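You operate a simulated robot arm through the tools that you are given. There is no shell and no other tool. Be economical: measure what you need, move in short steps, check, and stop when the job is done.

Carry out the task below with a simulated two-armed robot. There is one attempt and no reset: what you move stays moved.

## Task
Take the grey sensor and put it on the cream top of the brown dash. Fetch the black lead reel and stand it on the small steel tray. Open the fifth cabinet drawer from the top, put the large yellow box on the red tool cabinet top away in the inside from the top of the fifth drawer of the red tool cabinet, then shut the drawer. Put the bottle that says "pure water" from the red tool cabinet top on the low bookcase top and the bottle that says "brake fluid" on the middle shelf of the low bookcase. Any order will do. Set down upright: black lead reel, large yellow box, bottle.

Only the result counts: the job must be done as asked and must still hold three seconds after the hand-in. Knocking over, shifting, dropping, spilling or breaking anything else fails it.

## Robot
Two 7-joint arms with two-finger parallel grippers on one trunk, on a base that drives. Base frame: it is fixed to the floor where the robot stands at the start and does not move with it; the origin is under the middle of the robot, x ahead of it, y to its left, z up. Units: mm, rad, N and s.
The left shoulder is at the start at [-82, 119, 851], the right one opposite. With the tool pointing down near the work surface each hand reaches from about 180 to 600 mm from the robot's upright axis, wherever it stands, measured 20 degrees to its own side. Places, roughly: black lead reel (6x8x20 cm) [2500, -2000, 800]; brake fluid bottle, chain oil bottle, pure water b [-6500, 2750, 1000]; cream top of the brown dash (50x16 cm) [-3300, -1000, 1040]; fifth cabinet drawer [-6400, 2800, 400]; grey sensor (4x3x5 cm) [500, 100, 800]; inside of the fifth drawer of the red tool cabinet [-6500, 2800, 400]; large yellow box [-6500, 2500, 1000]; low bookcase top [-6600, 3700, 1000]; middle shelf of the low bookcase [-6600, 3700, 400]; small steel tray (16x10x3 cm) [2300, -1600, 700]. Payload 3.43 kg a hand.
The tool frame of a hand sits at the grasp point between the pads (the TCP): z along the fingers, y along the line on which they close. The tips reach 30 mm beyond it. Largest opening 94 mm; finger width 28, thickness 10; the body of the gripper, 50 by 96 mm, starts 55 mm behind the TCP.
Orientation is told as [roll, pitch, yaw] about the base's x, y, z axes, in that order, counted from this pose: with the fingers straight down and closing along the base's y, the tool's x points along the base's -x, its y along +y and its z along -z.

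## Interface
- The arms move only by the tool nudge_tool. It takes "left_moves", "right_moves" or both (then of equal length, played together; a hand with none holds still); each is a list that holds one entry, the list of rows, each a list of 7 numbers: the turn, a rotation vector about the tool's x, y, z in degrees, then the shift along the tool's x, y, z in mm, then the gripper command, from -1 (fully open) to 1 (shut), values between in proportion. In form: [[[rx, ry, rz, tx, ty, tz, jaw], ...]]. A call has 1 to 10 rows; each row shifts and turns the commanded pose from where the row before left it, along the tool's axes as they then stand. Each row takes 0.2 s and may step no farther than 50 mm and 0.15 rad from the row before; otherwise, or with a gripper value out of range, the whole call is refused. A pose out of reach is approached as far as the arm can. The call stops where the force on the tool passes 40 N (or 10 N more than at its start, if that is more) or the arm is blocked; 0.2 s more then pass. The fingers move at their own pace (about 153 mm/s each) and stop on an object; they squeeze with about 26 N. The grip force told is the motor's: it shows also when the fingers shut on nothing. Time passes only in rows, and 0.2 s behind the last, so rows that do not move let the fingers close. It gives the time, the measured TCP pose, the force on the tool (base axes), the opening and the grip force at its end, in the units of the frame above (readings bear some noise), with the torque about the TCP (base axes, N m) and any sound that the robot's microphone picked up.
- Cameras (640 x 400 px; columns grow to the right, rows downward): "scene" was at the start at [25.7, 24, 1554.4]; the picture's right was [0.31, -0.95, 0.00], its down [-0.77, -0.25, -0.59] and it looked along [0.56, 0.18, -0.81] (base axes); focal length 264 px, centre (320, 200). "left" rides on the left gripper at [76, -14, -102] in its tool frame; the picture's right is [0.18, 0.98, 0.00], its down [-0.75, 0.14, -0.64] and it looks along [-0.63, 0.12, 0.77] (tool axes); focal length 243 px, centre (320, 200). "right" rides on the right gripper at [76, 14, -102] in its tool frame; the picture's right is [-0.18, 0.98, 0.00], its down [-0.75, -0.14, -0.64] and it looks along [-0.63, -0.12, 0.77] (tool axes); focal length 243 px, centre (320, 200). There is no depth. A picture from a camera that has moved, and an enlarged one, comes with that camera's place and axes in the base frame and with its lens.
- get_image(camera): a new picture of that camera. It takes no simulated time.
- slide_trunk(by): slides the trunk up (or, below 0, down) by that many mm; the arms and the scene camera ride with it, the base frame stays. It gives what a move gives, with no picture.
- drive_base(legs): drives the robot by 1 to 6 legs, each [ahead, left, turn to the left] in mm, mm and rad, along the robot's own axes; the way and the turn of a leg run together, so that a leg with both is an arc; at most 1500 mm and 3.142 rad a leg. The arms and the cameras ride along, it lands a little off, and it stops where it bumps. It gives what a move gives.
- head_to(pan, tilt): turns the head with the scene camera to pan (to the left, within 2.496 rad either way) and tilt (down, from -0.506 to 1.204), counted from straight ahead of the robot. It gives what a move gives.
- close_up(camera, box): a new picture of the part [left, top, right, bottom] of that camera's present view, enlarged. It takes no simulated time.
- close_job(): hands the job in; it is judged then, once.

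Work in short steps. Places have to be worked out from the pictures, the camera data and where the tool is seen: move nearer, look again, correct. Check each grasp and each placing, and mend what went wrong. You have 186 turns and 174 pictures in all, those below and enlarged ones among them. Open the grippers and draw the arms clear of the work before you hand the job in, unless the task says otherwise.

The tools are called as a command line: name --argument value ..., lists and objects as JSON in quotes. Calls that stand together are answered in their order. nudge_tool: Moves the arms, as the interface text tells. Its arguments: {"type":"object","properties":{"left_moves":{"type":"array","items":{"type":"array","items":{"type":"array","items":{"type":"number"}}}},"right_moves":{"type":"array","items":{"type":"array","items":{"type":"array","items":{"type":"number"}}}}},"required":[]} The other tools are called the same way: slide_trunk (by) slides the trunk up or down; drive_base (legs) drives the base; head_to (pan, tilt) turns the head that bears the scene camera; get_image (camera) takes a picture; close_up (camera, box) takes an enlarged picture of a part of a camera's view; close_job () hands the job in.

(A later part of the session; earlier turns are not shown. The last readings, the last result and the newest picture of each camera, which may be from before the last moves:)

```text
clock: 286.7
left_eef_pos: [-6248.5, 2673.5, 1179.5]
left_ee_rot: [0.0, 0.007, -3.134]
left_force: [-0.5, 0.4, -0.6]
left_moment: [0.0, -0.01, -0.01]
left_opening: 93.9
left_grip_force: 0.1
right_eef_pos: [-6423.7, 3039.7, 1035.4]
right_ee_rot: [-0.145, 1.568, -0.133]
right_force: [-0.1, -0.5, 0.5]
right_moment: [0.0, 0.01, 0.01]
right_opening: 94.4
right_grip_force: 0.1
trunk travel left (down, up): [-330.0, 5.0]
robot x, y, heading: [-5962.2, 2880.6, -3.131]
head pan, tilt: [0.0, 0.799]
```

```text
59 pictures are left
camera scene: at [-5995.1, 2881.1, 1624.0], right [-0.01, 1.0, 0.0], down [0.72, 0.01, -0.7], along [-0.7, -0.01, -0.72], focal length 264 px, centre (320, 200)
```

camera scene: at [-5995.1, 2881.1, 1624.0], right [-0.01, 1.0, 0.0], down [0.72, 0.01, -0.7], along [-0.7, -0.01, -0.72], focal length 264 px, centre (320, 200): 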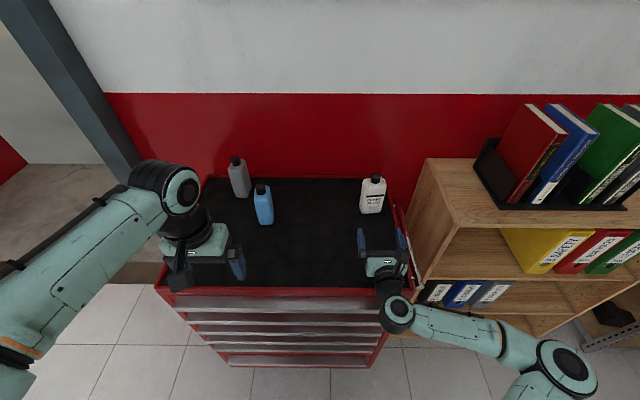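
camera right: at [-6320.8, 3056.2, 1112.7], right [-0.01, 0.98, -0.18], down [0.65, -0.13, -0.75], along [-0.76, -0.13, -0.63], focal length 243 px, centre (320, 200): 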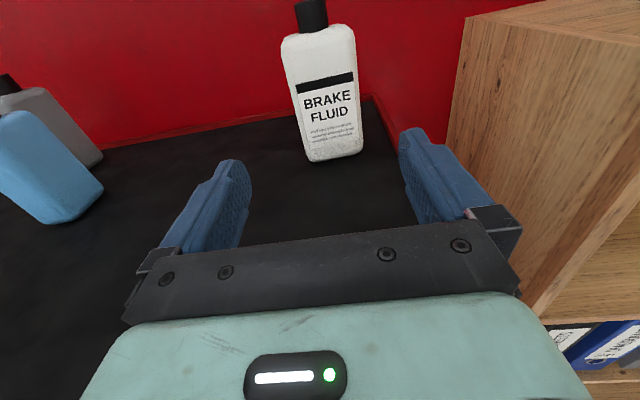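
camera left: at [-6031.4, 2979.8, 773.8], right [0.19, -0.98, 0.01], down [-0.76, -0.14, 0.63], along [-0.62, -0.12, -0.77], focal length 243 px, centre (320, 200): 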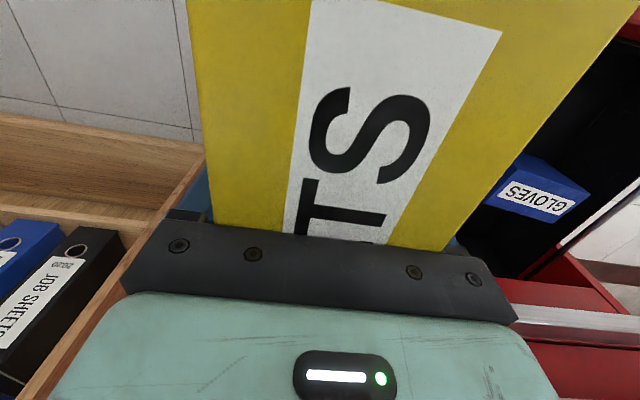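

The white bottle is straight ahead of the right hand (front face x ≈ -6574, y ≈ 3040). I advance 120 mm and look.

nudge_tool --right_moves '[[[0, 0, 0, 0, 0, 40, -1], [0, 0, 0, 0, 0, 40, -1], [0, 0, 0, 0, 0, 40, -1], [0, 0, 0, 0, 0, 0, -1]]]'

get_image --camera "right"

```text
clock: 287.7
left_eef_pos: [-6246.5, 2675.5, 1180.9]
left_ee_rot: [0.001, 0.003, -3.132]
left_force: [1.1, -0.3, 0.3]
left_moment: [0.03, -0.03, 0.02]
left_opening: 94.1
left_grip_force: 0.1
right_eef_pos: [-6543.7, 3037.6, 1035.7]
right_ee_rot: [-0.19, 1.567, -0.175]
right_force: [0.6, -0.5, -0.7]
right_moment: [0.04, -0.03, 0.04]
right_opening: 93.8
right_grip_force: 0.2
trunk travel left (down, up): [-330.0, 5.0]
robot x, y, heading: [-5958.4, 2876.3, -3.133]
head pan, tilt: [0.0, 0.799]
```

```text
58 pictures are left
camera right: at [-6440.8, 3053.5, 1112.1], right [-0.01, 0.98, -0.18], down [0.65, -0.13, -0.75], along [-0.76, -0.13, -0.63], focal length 243 px, centre (320, 200)
```

right: 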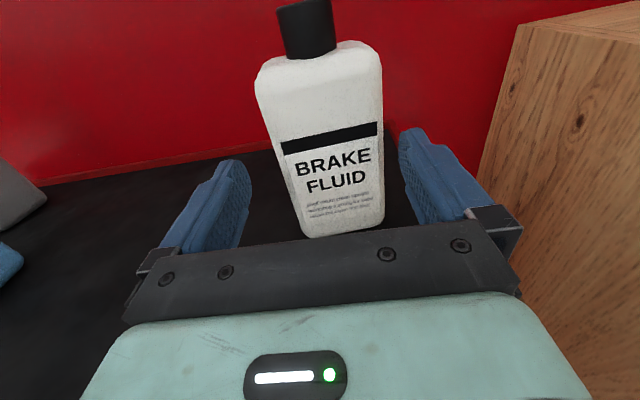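

Slightly off centre; I shift 6 mm right, advance 45 mm and close.

nudge_tool --right_moves '[[[0, 0, 0, 0, 6, 0, -1], [0, 0, 0, 0, 0, 25, -1], [0, 0, 0, 0, 0, 20, -1], [0, 0, 0, 0, 0, 0, -1], [0, 0, 0, 0, 0, 0, 1], [0, 0, 0, 0, 0, 0, 1], [0, 0, 0, 0, 0, 0, 1]]]'

get_image --camera "right"

```text
clock: 289.3
left_eef_pos: [-6248.0, 2674.6, 1179.9]
left_ee_rot: [0.001, 0.004, -3.132]
left_force: [-0.4, 1.4, 0.2]
left_moment: [0.02, -0.01, 0.02]
left_opening: 94.1
left_grip_force: 0.1
right_eef_pos: [-6589.7, 3042.6, 1036.0]
right_ee_rot: [-0.11, 1.566, -0.094]
right_force: [-1.0, -0.3, -0.4]
right_moment: [0.05, 0.06, 0.08]
right_opening: 76.0
right_grip_force: 25.8
trunk travel left (down, up): [-330.0, 5.0]
robot x, y, heading: [-5960.2, 2882.2, -3.135]
head pan, tilt: [0.0, 0.799]
```

```text
57 pictures are left
camera right: at [-6486.4, 3059.5, 1112.3], right [-0.01, 0.98, -0.18], down [0.65, -0.13, -0.75], along [-0.76, -0.13, -0.63], focal length 243 px, centre (320, 200)
```

right: 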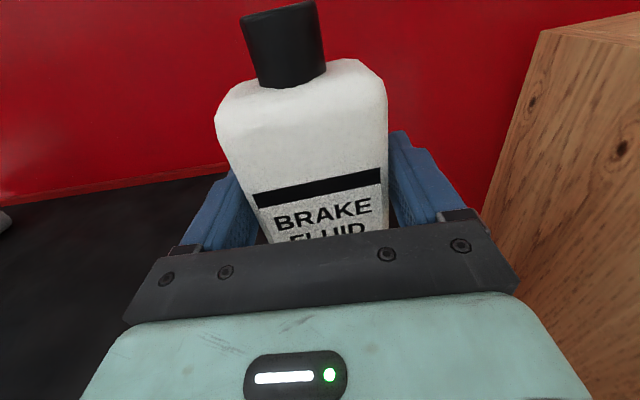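

Gripped at 76 mm. I lift 50 mm and back out to check it hangs straight.

nudge_tool --right_moves '[[[0, 0, 0, 10, 0, 0, 1], [0, 0, 0, 20, 0, 0, 1], [0, 0, 0, 30, 0, 0, 1], [0, 0, 0, 30, 0, -20, 1], [0, 0, 0, 0, 0, -40, 1], [0, 0, 0, 0, 0, 0, 1]]]'

get_image --camera "right"

get_image --camera "scene"

```text
clock: 290.7
left_eef_pos: [-6247.8, 2674.2, 1179.3]
left_ee_rot: [0.003, 0.006, -3.134]
left_force: [-0.5, -1.0, -0.2]
left_moment: [-0.02, -0.03, 0.0]
left_opening: 94.1
left_grip_force: 0.0
right_eef_pos: [-6529.5, 3044.0, 1125.4]
right_ee_rot: [-0.141, 1.568, -0.126]
right_force: [0.3, -0.5, -4.3]
right_moment: [-0.02, -0.07, 0.01]
right_opening: 76.1
right_grip_force: 26.1
trunk travel left (down, up): [-330.0, 5.0]
robot x, y, heading: [-5959.6, 2880.9, -3.136]
head pan, tilt: [0.0, 0.799]
```

```text
56 pictures are left
camera right: at [-6426.7, 3060.4, 1202.4], right [-0.01, 0.98, -0.18], down [0.65, -0.13, -0.75], along [-0.76, -0.13, -0.63], focal length 243 px, centre (320, 200)
```

right: 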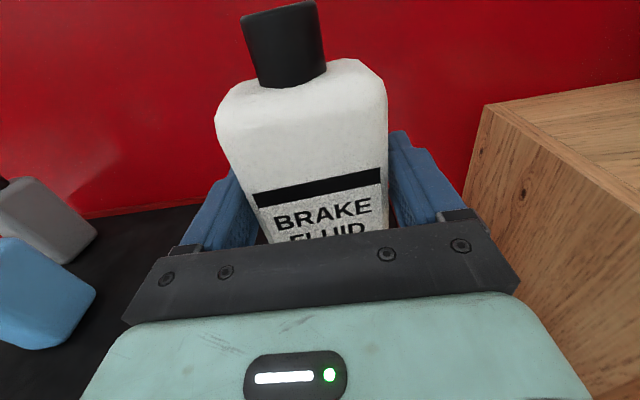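

```text
55 pictures are left
camera scene: at [-5996.4, 2880.9, 1624.2], right [-0.01, 1.0, 0.0], down [0.72, 0.01, -0.7], along [-0.7, -0.01, -0.72], focal length 264 px, centre (320, 200)
```

scene: 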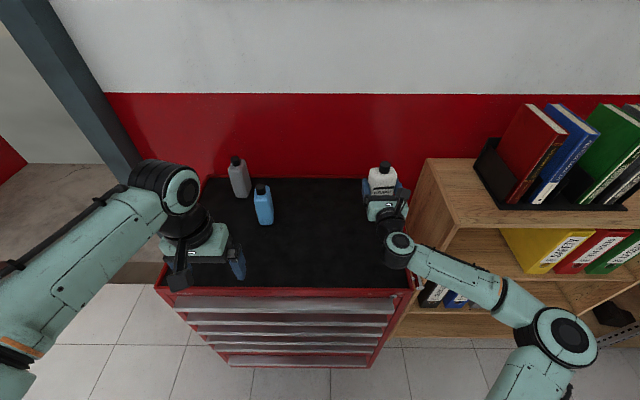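

The bottle is held straight. I draw the right hand back, and bring the left hand near above the blue bottle for a look.

nudge_tool --right_moves '[[[0, 0, 0, 0, 0, -35, 1], [0, 0, 0, 0, 0, -35, 1], [0, 0, 0, 0, 0, -35, 1], [0, 0, 0, 0, 0, -35, 1], [0, 0, 0, 0, 0, 0, 1]]]' --left_moves '[[[0, 0, 0, -45, -8, 0, -1], [0, 0, 0, -45, -8, 0, -1], [0, 0, 0, -45, -8, 0, -1], [0, 0, 0, -45, -8, 0, -1], [0, 0, 0, 0, 0, 0, -1]]]'

get_image --camera "left"

close_up --camera "scene" --box '[180, 140, 340, 260]'

```text
clock: 291.9
left_eef_pos: [-6425.9, 2705.5, 1178.5]
left_ee_rot: [0.002, 0.005, -3.133]
left_force: [0.1, 0.0, 0.2]
left_moment: [-0.01, -0.01, -0.02]
left_opening: 94.0
left_grip_force: 0.0
right_eef_pos: [-6389.4, 3046.3, 1129.8]
right_ee_rot: [-0.074, 1.567, -0.057]
right_force: [-0.1, 0.3, -4.0]
right_moment: [0.0, -0.04, 0.01]
right_opening: 75.9
right_grip_force: 26.2
trunk travel left (down, up): [-330.0, 5.0]
robot x, y, heading: [-5960.5, 2882.3, -3.136]
head pan, tilt: [0.0, 0.799]
```

```text
54 pictures are left
camera left: at [-6351.2, 2720.5, 1281.8], right [0.19, -0.98, 0.0], down [-0.76, -0.15, 0.64], along [-0.63, -0.13, -0.77], focal length 243 px, centre (320, 200)
```

left: 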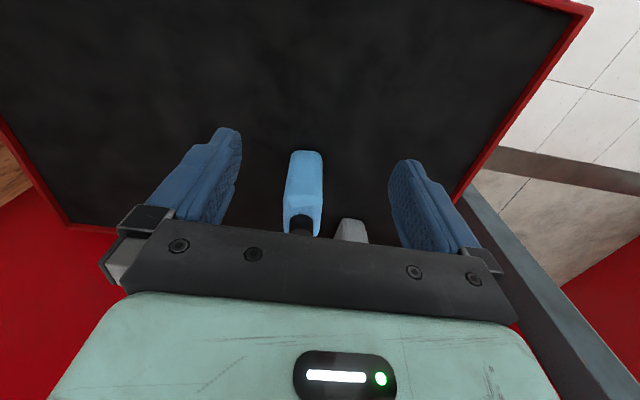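

```text
3.33 times, centred on (260, 200) of scene
camera zoom: at [-5994.9, 2880.7, 1624.2], right [-0.01, 1.0, 0.0], down [0.72, 0.01, -0.7], along [-0.7, -0.01, -0.72], focal length 880 px, centre (520, 200)
```

zoom: 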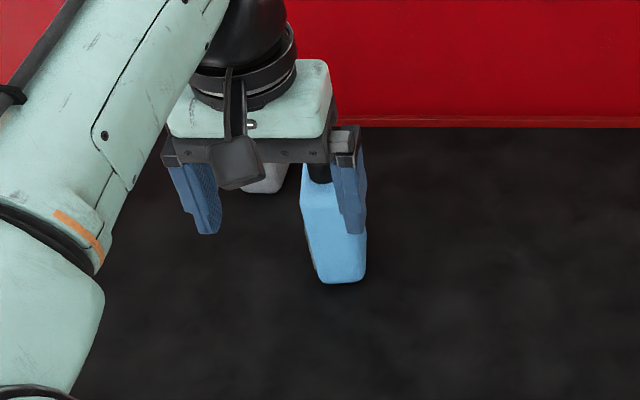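

The blue bottle is 46 mm wide in y, centre ≈ (-6560, 2705), cap top ≈ 1106. I drive 30 mm ahead, move over it and check before descending.

drive_base --legs '[[30, 0, 0]]'

nudge_tool --left_moves '[[[0, 0, 0, -35, 0, 0, -1], [0, 0, 0, -35, 0, 0, -1], [0, 0, 0, -26, 0, 0, -1], [0, 0, 0, 0, 0, 15, -1], [0, 0, 0, 0, 0, 0, -1]]]'

get_image --camera "left"

close_up --camera "scene" --box '[180, 140, 340, 260]'

```text
clock: 292.8
left_eef_pos: [-6454.5, 2705.1, 1178.4]
left_ee_rot: [0.002, 0.003, -3.132]
left_force: [-0.7, 0.1, 0.3]
left_moment: [0.01, -0.02, 0.01]
left_opening: 93.9
left_grip_force: 0.1
right_eef_pos: [-6417.6, 3046.2, 1127.1]
right_ee_rot: [-0.186, 1.568, -0.171]
right_force: [0.6, 0.0, -4.3]
right_moment: [0.02, 0.0, 0.0]
right_opening: 76.0
right_grip_force: 25.8
trunk travel left (down, up): [-330.0, 5.0]
robot x, y, heading: [-5988.5, 2880.0, -3.138]
head pan, tilt: [0.0, 0.799]
```

```text
clock: 293.9
left_eef_pos: [-6498.3, 2707.4, 1153.8]
left_ee_rot: [0.002, 0.003, -3.133]
left_force: [0.7, -0.6, -0.1]
left_moment: [0.0, -0.01, -0.01]
left_opening: 94.1
left_grip_force: 0.1
left hand out of reach, approached as far as the arm can: row 2, 3
right_eef_pos: [-6418.7, 3046.7, 1127.0]
right_ee_rot: [-0.148, 1.567, -0.131]
right_force: [-0.3, 0.3, -4.5]
right_moment: [-0.01, -0.01, 0.0]
right_opening: 76.2
right_grip_force: 26.2
trunk travel left (down, up): [-330.0, 5.0]
robot x, y, heading: [-5988.2, 2880.3, -3.133]
head pan, tilt: [0.0, 0.799]
```

```text
52 pictures are left
camera left: at [-6421.9, 2723.3, 1257.2], right [0.19, -0.98, 0.0], down [-0.76, -0.15, 0.64], along [-0.63, -0.13, -0.77], focal length 243 px, centre (320, 200)
```

left: 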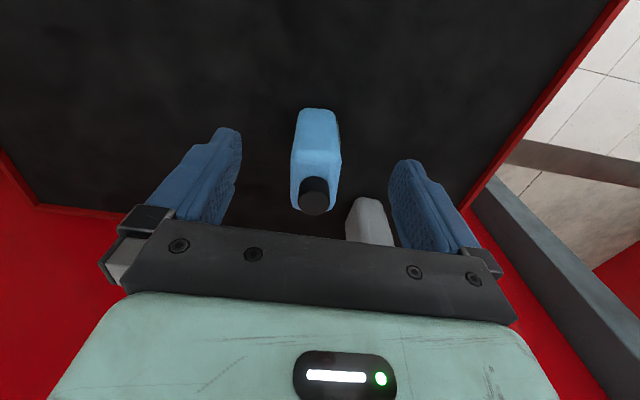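

```text
3.33 times, centred on (260, 200) of scene
camera zoom: at [-6024.5, 2881.1, 1624.2], right [-0.01, 1.0, 0.0], down [0.72, 0.01, -0.7], along [-0.7, -0.01, -0.72], focal length 880 px, centre (520, 200)
```

zoom: 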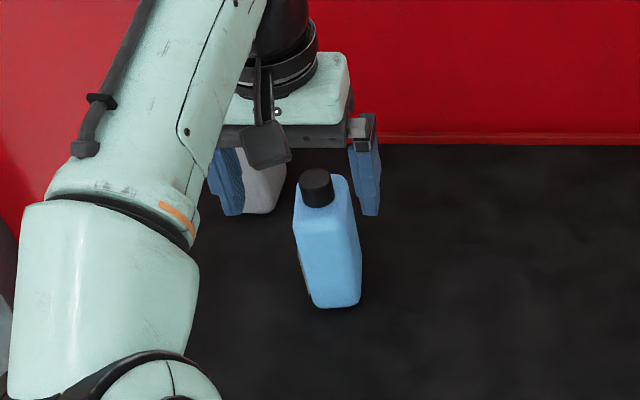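

The hand is at its reach limit up here, but lower it reaches farther. I back 30 mm, go down to z ≈ 1068 in front of the bottle, then look.

nudge_tool --left_moves '[[[0, 0, 0, 30, 3, 0, -1], [0, 0, 0, 0, 0, 30, -1], [0, 0, 0, 0, 0, 30, -1], [0, 0, 0, 0, 0, 26, -1], [0, 0, 0, -15, 0, 0, -1], [0, 0, 0, 0, 0, 0, -1]]]'

get_image --camera "left"

```text
clock: 295.4
left_eef_pos: [-6482.1, 2704.6, 1070.7]
left_ee_rot: [0.002, 0.005, -3.132]
left_force: [0.2, 0.1, 0.3]
left_moment: [0.0, 0.01, 0.0]
left_opening: 93.9
left_grip_force: 0.0
right_eef_pos: [-6419.0, 3045.7, 1127.7]
right_ee_rot: [-0.13, 1.568, -0.117]
right_force: [0.5, 0.3, -4.0]
right_moment: [0.0, -0.03, 0.01]
right_opening: 75.9
right_grip_force: 25.9
trunk travel left (down, up): [-330.0, 5.0]
robot x, y, heading: [-5985.9, 2880.9, -3.134]
head pan, tilt: [0.0, 0.799]
```

```text
50 pictures are left
camera left: at [-6405.5, 2719.9, 1172.0], right [0.19, -0.98, 0.0], down [-0.76, -0.15, 0.64], along [-0.63, -0.12, -0.77], focal length 243 px, centre (320, 200)
```

left: 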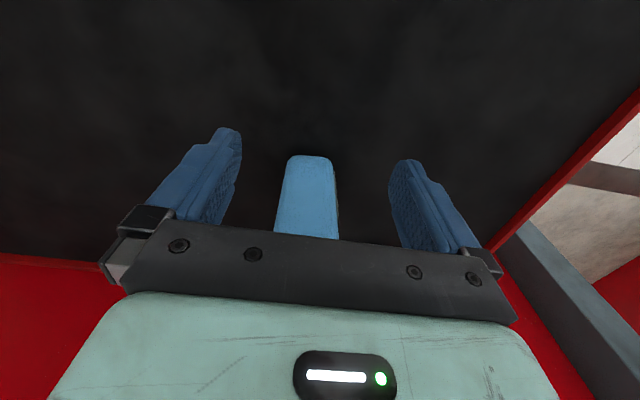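

Centred. I slide forward 58 mm, straddling the bottle below the cap, and close.

nudge_tool --left_moves '[[[0, 0, 0, -20, 0, 0, -1], [0, 0, 0, -20, 0, 0, -1], [0, 0, 0, -18, 0, 0, -1], [0, 0, 0, 0, 0, 0, -1], [0, 0, 0, 0, 0, 0, 1], [0, 0, 0, 0, 0, 0, 1], [0, 0, 0, 0, 0, 0, 1]]]'

get_image --camera "left"

close_up --camera "scene" --box '[180, 140, 340, 260]'

```text
clock: 296.9
left_eef_pos: [-6539.4, 2702.9, 1069.2]
left_ee_rot: [0.003, 0.003, -3.133]
left_force: [0.1, -2.0, 2.3]
left_moment: [-0.04, -0.01, 0.1]
left_opening: 50.4
left_grip_force: 25.5
right_eef_pos: [-6418.2, 3046.5, 1127.8]
right_ee_rot: [-0.107, 1.568, -0.092]
right_force: [0.5, -0.7, -4.0]
right_moment: [0.02, -0.03, 0.0]
right_opening: 75.8
right_grip_force: 25.9
trunk travel left (down, up): [-330.0, 5.0]
robot x, y, heading: [-5989.5, 2880.0, -3.131]
head pan, tilt: [0.0, 0.799]
```

```text
49 pictures are left
camera left: at [-6464.1, 2719.4, 1172.3], right [0.19, -0.98, 0.0], down [-0.75, -0.15, 0.64], along [-0.63, -0.13, -0.77], focal length 243 px, centre (320, 200)
```

left: 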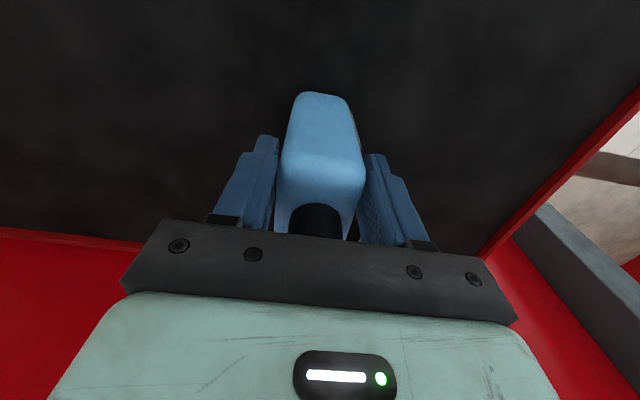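

```text
3.33 times, centred on (260, 200) of scene
camera zoom: at [-6024.0, 2880.8, 1624.2], right [-0.01, 1.0, 0.0], down [0.72, 0.01, -0.7], along [-0.7, -0.01, -0.72], focal length 880 px, centre (520, 200)
```

zoom: 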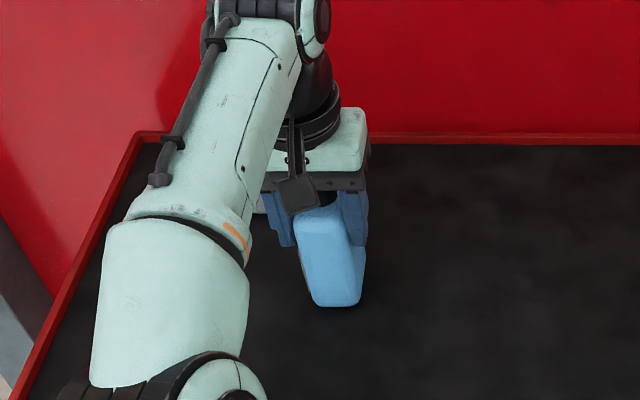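

Gripped at 50 mm. I lift while drawing back.

nudge_tool --left_moves '[[[0, 0, 0, 0, 0, -10, 1], [0, 0, 0, 3, 0, -20, 1], [0, 0, 0, 15, 0, -25, 1], [0, 0, 0, 30, 0, -25, 1], [0, 0, 0, 35, 0, -20, 1], [0, 0, 0, 40, 0, -10, 1], [0, 0, 0, 40, 0, 0, 1], [0, 0, 0, 40, 0, 0, 1], [0, 0, 0, 0, 0, 0, 1]]]'

get_image --camera "scene"

```text
clock: 298.9
left_eef_pos: [-6337.6, 2705.4, 1180.4]
left_ee_rot: [0.001, 0.005, -3.134]
left_force: [-0.4, -0.7, -2.9]
left_moment: [-0.01, -0.07, 0.01]
left_opening: 50.1
left_grip_force: 26.1
right_eef_pos: [-6418.4, 3046.0, 1128.0]
right_ee_rot: [-0.137, 1.567, -0.12]
right_force: [-0.3, 0.1, -3.8]
right_moment: [-0.02, -0.06, -0.03]
right_opening: 76.1
right_grip_force: 26.1
trunk travel left (down, up): [-330.0, 5.0]
robot x, y, heading: [-5990.8, 2882.0, -3.137]
head pan, tilt: [0.0, 0.799]
```

```text
47 pictures are left
camera scene: at [-6025.5, 2881.1, 1624.2], right [-0.01, 1.0, 0.0], down [0.72, 0.01, -0.7], along [-0.7, -0.01, -0.72], focal length 264 px, centre (320, 200)
```

scene: 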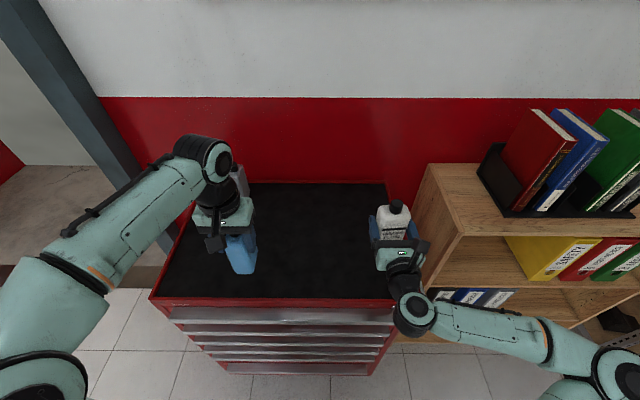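

Both bottles are held. I back off and strafe right to face the bookcase.

drive_base --legs '[[-300, 0, 0], [0, -640, 0]]'

get_image --camera "scene"

```text
clock: 306.7
left_eef_pos: [-6042.1, 3347.2, 1179.4]
left_ee_rot: [0.002, 0.005, -3.137]
left_force: [0.3, 0.1, -3.6]
left_moment: [-0.03, -0.06, 0.02]
left_opening: 50.4
left_grip_force: 25.6
right_eef_pos: [-6123.1, 3688.0, 1127.2]
right_ee_rot: [-0.109, 1.568, -0.095]
right_force: [-0.3, -0.5, -4.7]
right_moment: [-0.05, -0.01, 0.01]
right_opening: 75.9
right_grip_force: 26.0
trunk travel left (down, up): [-330.0, 5.0]
robot x, y, heading: [-5688.5, 3523.5, -3.133]
head pan, tilt: [0.0, 0.799]
```

```text
46 pictures are left
camera scene: at [-5728.8, 3521.7, 1624.2], right [-0.01, 1.0, 0.0], down [0.72, 0.0, -0.7], along [-0.7, 0.0, -0.72], focal length 264 px, centre (320, 200)
```

scene: 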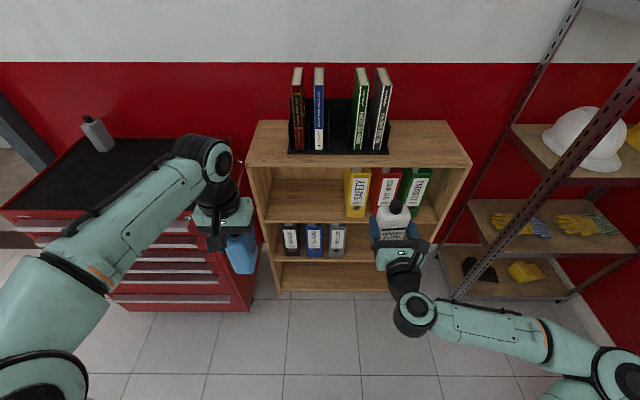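

Bookcase: front x ≈ -6477, top z ≈ 1030, middle shelf z ≈ 400–420, left free spot on top y 3254–3400. I raise the right hand a bit and drive in so the left hand can set the water bottle on the top-left.

nudge_tool --right_moves '[[[0, 0, 0, 25, 0, 0, 1], [0, 0, 0, 25, 0, 0, 1], [0, 0, 0, 0, 0, 0, 1]]]'

drive_base --legs '[[0, -20, 0], [330, 0, 0]]'

get_image --camera "scene"

get_image --camera "left"

```text
clock: 307.5
left_eef_pos: [-6041.4, 3346.4, 1180.6]
left_ee_rot: [0.002, 0.005, -3.134]
left_force: [0.1, 0.4, -3.6]
left_moment: [0.02, -0.06, -0.02]
left_opening: 50.2
left_grip_force: 25.9
right_eef_pos: [-6122.8, 3687.9, 1175.9]
right_ee_rot: [-0.142, 1.569, -0.129]
right_force: [0.2, 0.0, -3.1]
right_moment: [0.0, -0.01, 0.01]
right_opening: 75.6
right_grip_force: 26.0
trunk travel left (down, up): [-330.0, 5.0]
robot x, y, heading: [-5694.6, 3520.8, -3.138]
head pan, tilt: [0.0, 0.799]
```

```text
clock: 310.1
left_eef_pos: [-6370.8, 3365.1, 1179.5]
left_ee_rot: [0.002, 0.006, -3.137]
left_force: [0.9, 0.1, -3.2]
left_moment: [0.0, -0.03, -0.01]
left_opening: 50.4
left_grip_force: 25.9
right_eef_pos: [-6452.4, 3706.4, 1177.2]
right_ee_rot: [-0.076, 1.567, -0.063]
right_force: [0.1, -0.8, -3.8]
right_moment: [0.0, -0.03, 0.0]
right_opening: 75.6
right_grip_force: 25.6
trunk travel left (down, up): [-330.0, 5.0]
robot x, y, heading: [-6018.8, 3538.1, -3.14]
head pan, tilt: [0.0, 0.799]
```

```text
45 pictures are left
camera scene: at [-6057.8, 3539.8, 1624.0], right [-0.01, 1.0, 0.0], down [0.72, 0.0, -0.7], along [-0.7, 0.0, -0.72], focal length 264 px, centre (320, 200)
```

scene: 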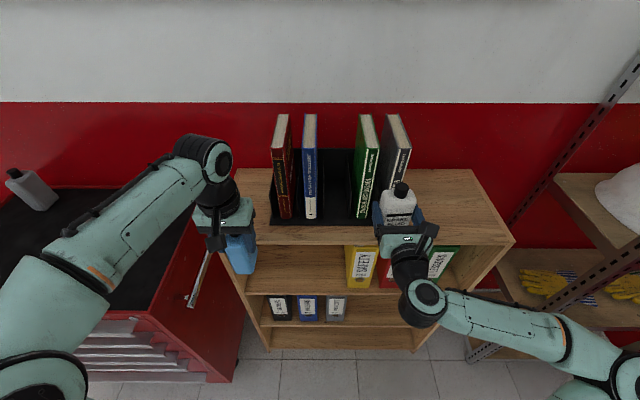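

```text
44 pictures are left
camera left: at [-6294.6, 3380.6, 1282.7], right [0.19, -0.98, 0.0], down [-0.76, -0.14, 0.64], along [-0.63, -0.12, -0.77], focal length 243 px, centre (320, 200)
```

left: 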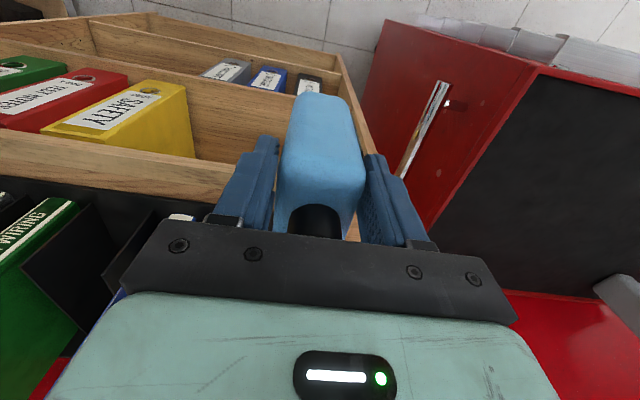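

Top-left free strip is y ≈ 3254–3390. I move the bottle over (-6520, 3322).

nudge_tool --left_moves '[[[0, 0, 0, -20, 22, 0, 1], [0, 0, 0, -30, 21, 0, 1], [0, 0, 0, -30, 0, 0, 1], [0, 0, 0, -35, 0, 0, 1], [0, 0, 0, -34, 0, 0, 1], [0, 0, 0, 0, 0, 0, 1]]]'

get_image --camera "left"

get_image --camera "scene"

```text
clock: 311.5
left_eef_pos: [-6519.2, 3321.5, 1177.8]
left_ee_rot: [0.002, 0.005, -3.138]
left_force: [0.2, -0.9, -4.6]
left_moment: [0.04, -0.03, 0.01]
left_opening: 50.4
left_grip_force: 25.5
right_eef_pos: [-6451.7, 3707.1, 1176.9]
right_ee_rot: [-0.036, 1.566, -0.024]
right_force: [-0.2, 0.4, -3.2]
right_moment: [-0.01, -0.02, 0.01]
right_opening: 75.6
right_grip_force: 26.2
trunk travel left (down, up): [-330.0, 5.0]
robot x, y, heading: [-6024.9, 3539.9, -3.135]
head pan, tilt: [0.0, 0.799]
```

```text
43 pictures are left
camera left: at [-6443.5, 3336.8, 1281.8], right [0.19, -0.98, 0.0], down [-0.76, -0.14, 0.64], along [-0.63, -0.12, -0.77], focal length 243 px, centre (320, 200)
```

left: 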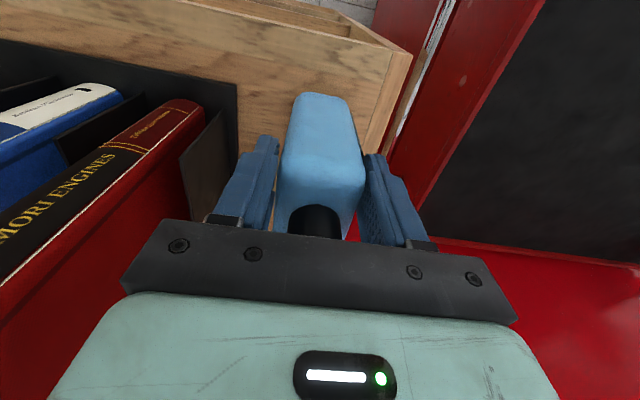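

```text
42 pictures are left
camera scene: at [-6056.9, 3539.5, 1624.2], right [-0.01, 1.0, 0.0], down [0.72, 0.0, -0.7], along [-0.7, 0.0, -0.72], focal length 264 px, centre (320, 200)
```

scene: 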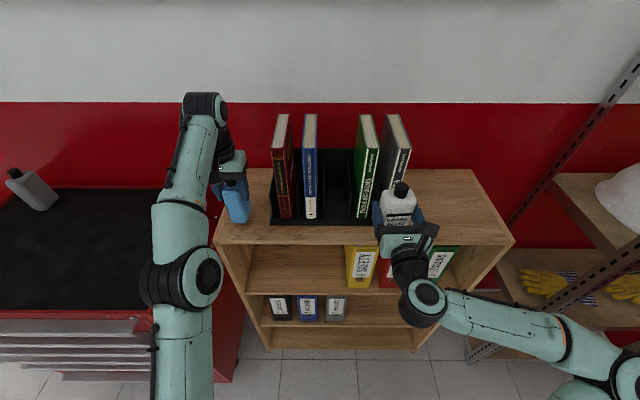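

Well inside the top's edges. I lower 34 mm, then probe.

nudge_tool --left_moves '[[[0, 0, 0, 0, 0, 15, 1], [0, 0, 0, 0, 0, 12, 1], [0, 0, 0, 0, 0, 7, 1], [0, 0, 0, 0, 0, 0, 1]]]'

nudge_tool --left_moves '[[[0, 0, 0, 0, 0, 3, 1], [0, 0, 0, 0, 0, 3, 1], [0, 0, 0, 0, 0, 2, 1], [0, 0, 0, 0, 0, 0, 1]]]'

close_up --camera "scene" --box '[190, 140, 290, 250]'

```text
clock: 312.5
left_eef_pos: [-6518.7, 3321.1, 1147.2]
left_ee_rot: [0.002, 0.0, -3.138]
left_force: [-0.1, -2.0, 25.3]
left_moment: [0.09, 0.11, -0.1]
left_opening: 49.7
left_grip_force: 25.8
right_eef_pos: [-6449.8, 3706.2, 1178.2]
right_ee_rot: [-0.308, 1.569, -0.297]
right_force: [-0.5, 0.6, -3.8]
right_moment: [0.0, -0.03, 0.01]
right_opening: 75.8
right_grip_force: 25.7
trunk travel left (down, up): [-330.0, 5.0]
robot x, y, heading: [-6016.7, 3540.3, -3.137]
head pan, tilt: [0.0, 0.799]
```

```text
clock: 313.5
left_eef_pos: [-6518.0, 3322.7, 1138.9]
left_ee_rot: [0.002, 0.0, -3.135]
left_force: [1.5, -1.1, 25.9]
left_moment: [0.19, 0.05, 0.02]
left_opening: 50.2
left_grip_force: 26.2
right_eef_pos: [-6450.9, 3708.2, 1178.8]
right_ee_rot: [-0.42, 1.57, -0.408]
right_force: [-0.1, -0.4, -3.5]
right_moment: [0.0, 0.0, -0.02]
right_opening: 75.6
right_grip_force: 26.8
trunk travel left (down, up): [-330.0, 5.0]
robot x, y, heading: [-6023.2, 3538.9, -3.133]
head pan, tilt: [0.0, 0.799]
```

```text
3.64 times, centred on (240, 195) of scene
camera zoom: at [-6055.2, 3540.7, 1624.3], right [-0.01, 1.0, 0.0], down [0.72, 0.0, -0.7], along [-0.7, 0.0, -0.72], focal length 960 px, centre (611, 218)
```

zoom: 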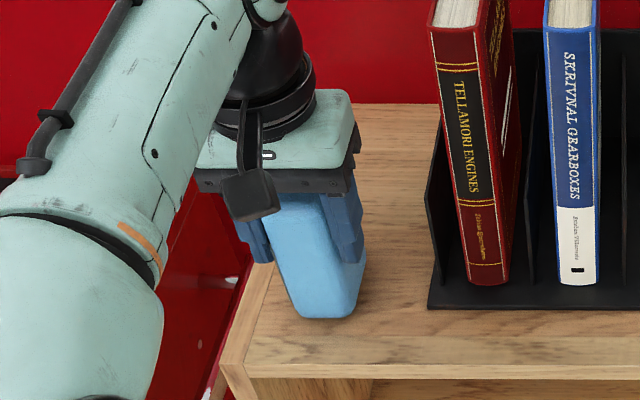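

The bottle stands on the top. I open, rise 15 mm and slide back with the fingers straddling it.

nudge_tool --left_moves '[[[0, 0, 0, 0, 0, -1, 0.0], [0, 0, 0, 0, 0, 0, -0.7], [0, 0, 0, 0, 0, 0, -0.7], [0, 0, 0, 0, 0, -15, -0.7], [0, 0, 0, 20, 0, 0, -0.7], [0, 0, 0, 30, 0, 0, -0.7], [0, 0, 0, 40, 0, 0, -0.7], [0, 0, 0, 40, 0, 0, -0.7], [0, 0, 0, 40, 0, 0, -0.7], [0, 0, 0, 0, 0, 0, -0.7]]]'

get_image --camera "scene"

```text
clock: 315.7
left_eef_pos: [-6350.3, 3322.6, 1155.5]
left_ee_rot: [0.002, 0.006, -3.137]
left_force: [0.2, -0.3, -0.5]
left_moment: [0.03, -0.01, 0.01]
left_opening: 80.1
left_grip_force: 0.0
right_eef_pos: [-6453.4, 3706.0, 1177.0]
right_ee_rot: [-0.12, 1.568, -0.107]
right_force: [-0.2, -0.5, -3.6]
right_moment: [-0.02, -0.02, 0.0]
right_opening: 75.6
right_grip_force: 26.1
trunk travel left (down, up): [-330.0, 5.0]
robot x, y, heading: [-6020.2, 3538.2, -3.134]
head pan, tilt: [0.0, 0.799]
```

```text
40 pictures are left
camera scene: at [-6058.7, 3540.1, 1624.2], right [-0.01, 1.0, 0.0], down [0.72, 0.0, -0.7], along [-0.7, 0.0, -0.72], focal length 264 px, centre (320, 200)
```

scene: 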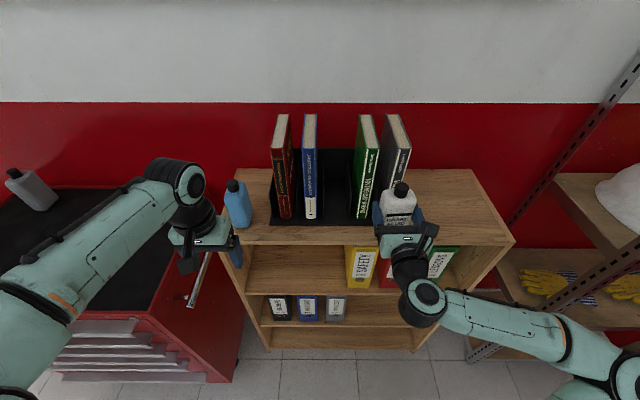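

The water bottle stands upright. I back away, shift right, lower the trunk and the right hand for the middle shelf.

drive_base --legs '[[-300, 0, 0], [0, -95, 0]]'

slide_trunk --by -325

nudge_tool --right_moves '[[[0, 0, 0, -45, 0, 0, 1], [0, 0, 0, -45, 0, 0, 1], [0, 0, 0, -45, 0, 0, 1], [0, 0, 0, -45, 0, 0, 1], [0, 0, 0, -45, 0, 0, 1], [0, 0, 0, -45, 0, 0, 1], [0, 0, 0, -35, 0, 0, 1], [0, 0, 0, 0, 0, 0, 1]]]'

get_image --camera "scene"

get_image --camera "right"

```text
clock: 318.9
left_eef_pos: [-6049.7, 3418.0, 1155.3]
left_ee_rot: [0.003, 0.002, -3.132]
left_force: [-1.0, -0.2, -0.3]
left_moment: [-0.05, 0.01, 0.01]
left_opening: 79.9
left_grip_force: 0.1
right_eef_pos: [-6153.3, 3802.2, 1177.2]
right_ee_rot: [-0.102, 1.567, -0.088]
right_force: [0.0, 0.7, -3.7]
right_moment: [-0.01, 0.0, 0.0]
right_opening: 75.5
right_grip_force: 25.9
trunk travel left (down, up): [-330.0, 5.0]
robot x, y, heading: [-5719.5, 3636.5, -3.135]
head pan, tilt: [0.0, 0.799]
```

```text
clock: 322.1
left_eef_pos: [-6049.8, 3417.7, 829.4]
left_ee_rot: [0.001, 0.004, -3.132]
left_force: [-0.1, 0.6, 0.4]
left_moment: [0.0, 0.01, -0.02]
left_opening: 79.9
left_grip_force: 0.0
right_eef_pos: [-6153.7, 3801.9, 852.3]
right_ee_rot: [-0.02, 1.567, -0.005]
right_force: [-0.7, 0.1, -4.5]
right_moment: [-0.02, -0.04, -0.01]
right_opening: 75.3
right_grip_force: 25.9
trunk travel left (down, up): [-5.0, 330.0]
robot x, y, heading: [-5721.4, 3633.8, -3.133]
head pan, tilt: [0.0, 0.799]
```

```text
clock: 323.9
left_eef_pos: [-6050.3, 3419.2, 829.7]
left_ee_rot: [0.002, 0.002, -3.134]
left_force: [-0.2, 0.0, -0.3]
left_moment: [0.01, -0.03, 0.02]
left_opening: 79.6
left_grip_force: 0.1
right_eef_pos: [-6151.5, 3802.5, 547.5]
right_ee_rot: [-0.111, 1.565, -0.098]
right_force: [1.0, 0.2, -4.1]
right_moment: [0.0, -0.02, 0.02]
right_opening: 75.3
right_grip_force: 25.4
trunk travel left (down, up): [-5.0, 330.0]
robot x, y, heading: [-5719.1, 3633.8, -3.133]
head pan, tilt: [0.0, 0.799]
```

```text
39 pictures are left
camera scene: at [-5808.9, 3636.0, 1291.4], right [-0.01, 1.0, 0.0], down [0.72, 0.01, -0.7], along [-0.7, -0.01, -0.72], focal length 264 px, centre (320, 200)
```

scene: 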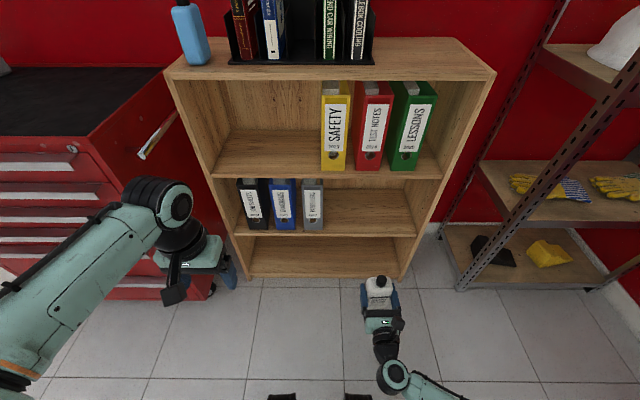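

```text
38 pictures are left
camera right: at [-6048.4, 3818.1, 623.8], right [-0.01, 0.98, -0.18], down [0.65, -0.13, -0.75], along [-0.76, -0.13, -0.63], focal length 243 px, centre (320, 200)
```

right: 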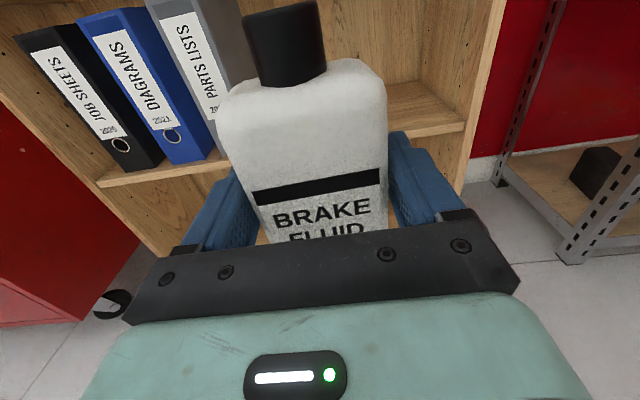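

The middle shelf's surface is at z ≈ 404, with free room right of the grey binder (y > 3650). I lower to TCP z ≈ 507 and drive in 250 mm.

nudge_tool --right_moves '[[[0, 0, 0, -20, 0, 0, 1], [0, 0, 0, -20, 0, 0, 1], [0, 0, 0, 0, 0, 0, 1]]]' --left_moves '[[[0, 0, 0, 40, 0, 0, -0.7], [0, 0, 0, 40, 0, 0, -0.7], [0, 0, 0, 0, 0, 0, -0.7]]]'

drive_base --legs '[[250, 0, 0]]'

get_image --camera "right"

get_image --camera "scene"

```text
clock: 324.7
left_eef_pos: [-5969.7, 3419.6, 829.3]
left_ee_rot: [0.001, 0.004, -3.132]
left_force: [0.9, -0.8, 0.4]
left_moment: [-0.01, -0.01, 0.0]
left_opening: 79.9
left_grip_force: 0.0
right_eef_pos: [-6151.0, 3800.7, 508.5]
right_ee_rot: [-0.017, 1.568, -0.001]
right_force: [-0.1, -1.1, -3.8]
right_moment: [-0.01, -0.02, 0.01]
right_opening: 75.2
right_grip_force: 25.9
trunk travel left (down, up): [-5.0, 330.0]
robot x, y, heading: [-5722.5, 3634.2, -3.132]
head pan, tilt: [0.0, 0.799]
```

```text
clock: 326.5
left_eef_pos: [-6219.5, 3417.0, 830.2]
left_ee_rot: [0.001, 0.003, -3.134]
left_force: [0.4, 0.4, 0.4]
left_moment: [-0.02, -0.01, 0.04]
left_opening: 79.6
left_grip_force: 0.1
right_eef_pos: [-6401.2, 3798.8, 508.3]
right_ee_rot: [-0.078, 1.567, -0.063]
right_force: [-0.9, 0.0, -4.0]
right_moment: [0.0, -0.07, -0.04]
right_opening: 75.5
right_grip_force: 25.9
trunk travel left (down, up): [-5.0, 330.0]
robot x, y, heading: [-5973.6, 3634.4, -3.129]
head pan, tilt: [0.0, 0.799]
```

```text
37 pictures are left
camera right: at [-6298.6, 3815.8, 584.5], right [-0.02, 0.98, -0.18], down [0.65, -0.13, -0.75], along [-0.76, -0.13, -0.63], focal length 243 px, centre (320, 200)
```

right: 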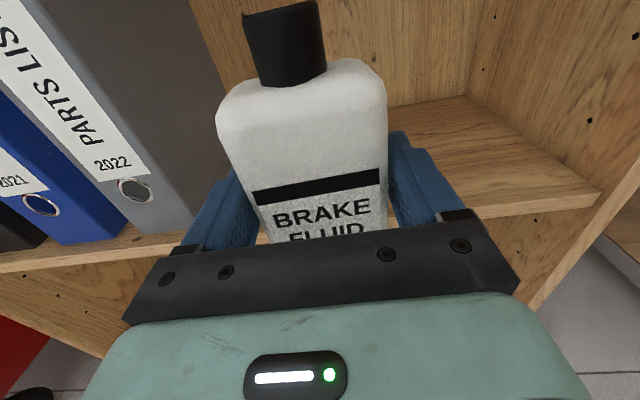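

```text
36 pictures are left
camera scene: at [-6059.0, 3633.7, 1291.4], right [-0.01, 1.0, 0.0], down [0.72, 0.01, -0.7], along [-0.7, -0.01, -0.72], focal length 264 px, centre (320, 200)
```

scene: 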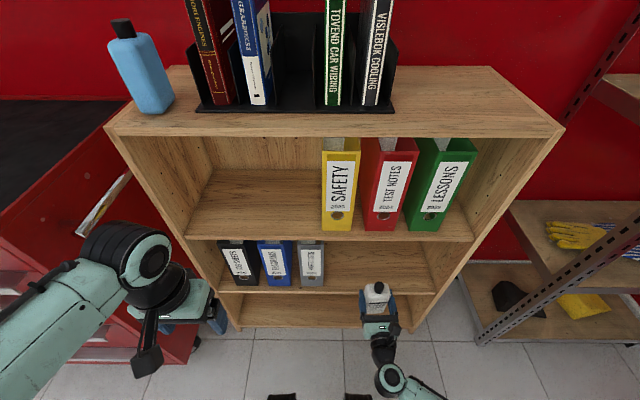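

Shelf edge reads z 404–428, so I raise 18 mm for clearance, then go in: 60 mm by base, 80 mm by arm.

nudge_tool --right_moves '[[[0, 0, 0, 18, 0, 0, 1], [0, 0, 0, 0, 0, 0, 1]]]'

drive_base --legs '[[60, 0, 0]]'

nudge_tool --right_moves '[[[0, 0, 0, 0, 0, 30, 1], [0, 0, 0, 0, 0, 30, 1], [0, 0, 0, 0, 0, 25, 1], [0, 0, 0, 0, 0, 0, 1]]]'

get_image --camera "right"

get_image --camera "scene"

```text
clock: 327.1
left_eef_pos: [-6220.3, 3417.2, 828.3]
left_ee_rot: [0.002, 0.004, -3.132]
left_force: [0.0, 0.3, 0.2]
left_moment: [-0.01, 0.0, 0.0]
left_opening: 79.9
left_grip_force: 0.1
right_eef_pos: [-6402.4, 3799.3, 526.1]
right_ee_rot: [-0.126, 1.566, -0.112]
right_force: [0.7, 0.7, -4.4]
right_moment: [0.01, -0.04, -0.01]
right_opening: 75.4
right_grip_force: 25.9
trunk travel left (down, up): [-5.0, 330.0]
robot x, y, heading: [-5973.4, 3633.5, -3.135]
head pan, tilt: [0.0, 0.799]
```

```text
clock: 328.1
left_eef_pos: [-6280.0, 3416.2, 830.1]
left_ee_rot: [0.001, 0.005, -3.133]
left_force: [0.5, 0.0, 0.5]
left_moment: [-0.01, -0.01, 0.0]
left_opening: 79.7
left_grip_force: 0.1
right_eef_pos: [-6461.9, 3799.1, 526.3]
right_ee_rot: [-0.085, 1.564, -0.066]
right_force: [0.3, -0.3, -3.2]
right_moment: [-0.03, -0.05, 0.01]
right_opening: 75.1
right_grip_force: 26.1
trunk travel left (down, up): [-5.0, 330.0]
robot x, y, heading: [-6031.7, 3634.7, -3.131]
head pan, tilt: [0.0, 0.799]
```

```text
clock: 329.1
left_eef_pos: [-6280.2, 3417.1, 830.4]
left_ee_rot: [0.002, 0.003, -3.132]
left_force: [-0.3, 0.1, 0.3]
left_moment: [0.01, -0.03, -0.03]
left_opening: 79.9
left_grip_force: 0.1
right_eef_pos: [-6546.6, 3797.2, 526.4]
right_ee_rot: [-0.093, 1.568, -0.079]
right_force: [-1.4, -0.2, -3.5]
right_moment: [0.03, 0.0, 0.01]
right_opening: 75.1
right_grip_force: 25.4
trunk travel left (down, up): [-5.0, 330.0]
robot x, y, heading: [-6037.6, 3634.9, -3.135]
head pan, tilt: [0.0, 0.799]
```

```text
35 pictures are left
camera right: at [-6443.9, 3812.9, 602.4], right [-0.02, 0.98, -0.18], down [0.65, -0.13, -0.75], along [-0.76, -0.13, -0.63], focal length 243 px, centre (320, 200)
```

right: 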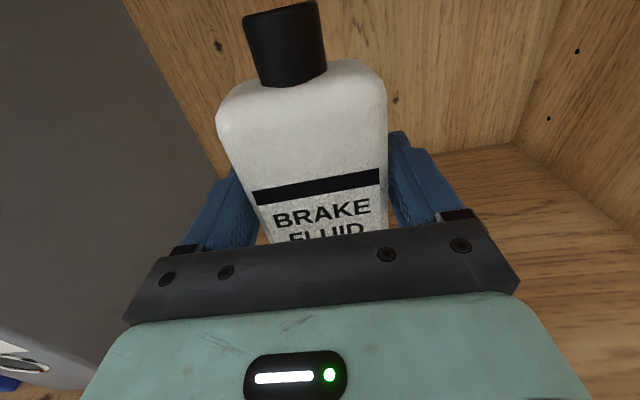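

```text
34 pictures are left
camera scene: at [-6118.4, 3633.1, 1291.4], right [-0.01, 1.0, 0.0], down [0.72, 0.01, -0.7], along [-0.7, -0.01, -0.72], focal length 264 px, centre (320, 200)
```

scene: 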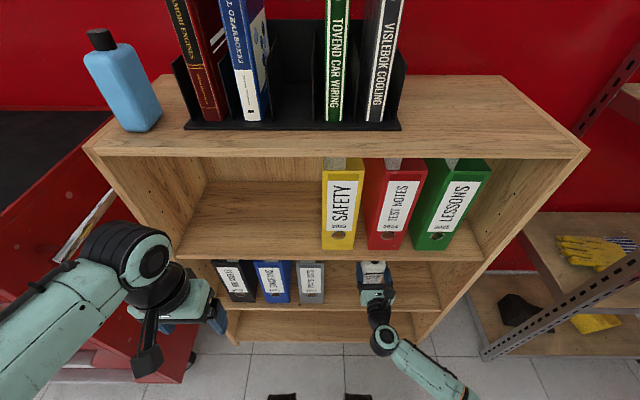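

The bottle is inside the middle compartment. I lower in small rows.

nudge_tool --right_moves '[[[0, 0, 0, -8, 0, 0, 1], [0, 0, 0, -8, 0, 0, 1], [0, 0, 0, -4, 0, 0, 1], [0, 0, 0, -4, 0, 0, 1], [0, 0, 0, 0, 0, 0, 1]]]'

nudge_tool --right_moves '[[[0, 0, 0, -3, 0, 0, 1], [0, 0, 0, -3, 0, 0, 1], [0, 0, 0, -3, 0, 0, 1], [0, 0, 0, 0, 0, 0, 1]]]'

```text
clock: 330.2
left_eef_pos: [-6279.6, 3415.9, 830.5]
left_ee_rot: [0.003, 0.002, -3.133]
left_force: [-0.3, -0.6, -0.2]
left_moment: [0.03, -0.02, -0.03]
left_opening: 79.9
left_grip_force: 0.1
right_eef_pos: [-6547.8, 3796.9, 501.0]
right_ee_rot: [-0.058, 1.566, -0.043]
right_force: [-0.5, 0.5, -3.5]
right_moment: [-0.01, 0.0, 0.03]
right_opening: 75.4
right_grip_force: 26.4
trunk travel left (down, up): [-5.0, 330.0]
robot x, y, heading: [-6031.2, 3635.2, -3.136]
head pan, tilt: [0.0, 0.799]
```

```text
clock: 331.2
left_eef_pos: [-6279.3, 3416.8, 829.8]
left_ee_rot: [0.002, 0.003, -3.133]
left_force: [-0.6, 0.0, 1.0]
left_moment: [0.0, -0.02, 0.0]
left_opening: 80.0
left_grip_force: 0.1
right_eef_pos: [-6545.4, 3797.1, 491.9]
right_ee_rot: [-0.067, 1.565, -0.048]
right_force: [0.1, 0.6, -3.3]
right_moment: [0.02, -0.01, 0.01]
right_opening: 75.4
right_grip_force: 26.0
trunk travel left (down, up): [-5.0, 330.0]
robot x, y, heading: [-6030.1, 3630.3, -3.132]
head pan, tilt: [0.0, 0.799]
```

nudge_tool --right_moves '[[[0, 0, 0, -3, 0, 0, 1], [0, 0, 0, -3, 0, 0, 1], [0, 0, 0, 0, 0, 0, 1]]]'

close_up --camera "scene" --box '[300, 240, 460, 340]'

```text
clock: 332.1
left_eef_pos: [-6279.1, 3415.9, 830.9]
left_ee_rot: [0.002, 0.003, -3.134]
left_force: [0.2, -0.5, -0.8]
left_moment: [0.0, 0.0, -0.01]
left_opening: 79.7
left_grip_force: 0.0
right_eef_pos: [-6547.0, 3796.7, 486.1]
right_ee_rot: [-0.164, 1.566, -0.148]
right_force: [-0.4, 0.0, -3.6]
right_moment: [-0.03, -0.02, 0.01]
right_opening: 74.9
right_grip_force: 26.2
trunk travel left (down, up): [-5.0, 330.0]
robot x, y, heading: [-6033.1, 3632.9, -3.128]
head pan, tilt: [0.0, 0.799]
```

```text
4.00 times, centred on (380, 290) of scene
camera zoom: at [-6118.5, 3633.1, 1291.4], right [-0.01, 1.0, 0.0], down [0.72, 0.01, -0.7], along [-0.7, -0.01, -0.72], focal length 1056 px, centre (80, -160)
```

zoom: 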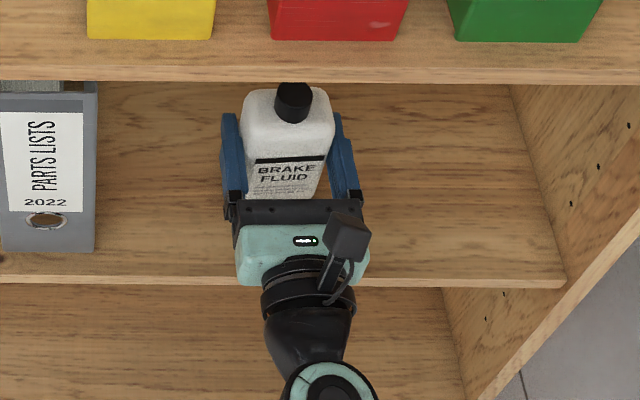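

nudge_tool --right_moves '[[[0, 0, 0, -3, 0, 0, 1], [0, 0, 0, -3, 0, 0, 1], [0, 0, 0, 0, 0, 0, 1]]]'

nudge_tool --right_moves '[[[0, 0, 0, -3, 0, 0, 1], [0, 0, 0, -2, 0, 0, 1], [0, 0, 0, 0, 0, 0, 1]]]'

```text
clock: 332.9
left_eef_pos: [-6277.8, 3415.6, 830.0]
left_ee_rot: [0.002, 0.004, -3.132]
left_force: [0.6, -0.1, 0.0]
left_moment: [-0.01, -0.02, 0.04]
left_opening: 80.2
left_grip_force: 0.1
right_eef_pos: [-6545.9, 3796.0, 485.1]
right_ee_rot: [2.855, 1.564, 2.873]
right_force: [1.9, 0.4, 21.9]
right_moment: [-0.12, -0.32, 0.25]
right_opening: 75.3
right_grip_force: 25.4
trunk travel left (down, up): [-5.0, 330.0]
robot x, y, heading: [-6033.9, 3634.5, -3.139]
head pan, tilt: [0.0, 0.799]
```

```text
clock: 333.6
left_eef_pos: [-6278.3, 3415.4, 831.0]
left_ee_rot: [0.002, 0.004, -3.134]
left_force: [-0.6, 0.1, 0.6]
left_moment: [0.07, 0.0, 0.01]
left_opening: 79.8
left_grip_force: 0.1
right_eef_pos: [-6545.1, 3796.6, 477.6]
right_ee_rot: [-2.982, 1.57, -2.967]
right_force: [-1.5, -0.7, 25.6]
right_moment: [0.02, -0.12, 0.36]
right_opening: 74.6
right_grip_force: 26.2
trunk travel left (down, up): [-5.0, 330.0]
robot x, y, heading: [-6036.2, 3634.6, -3.132]
head pan, tilt: [0.0, 0.799]
```

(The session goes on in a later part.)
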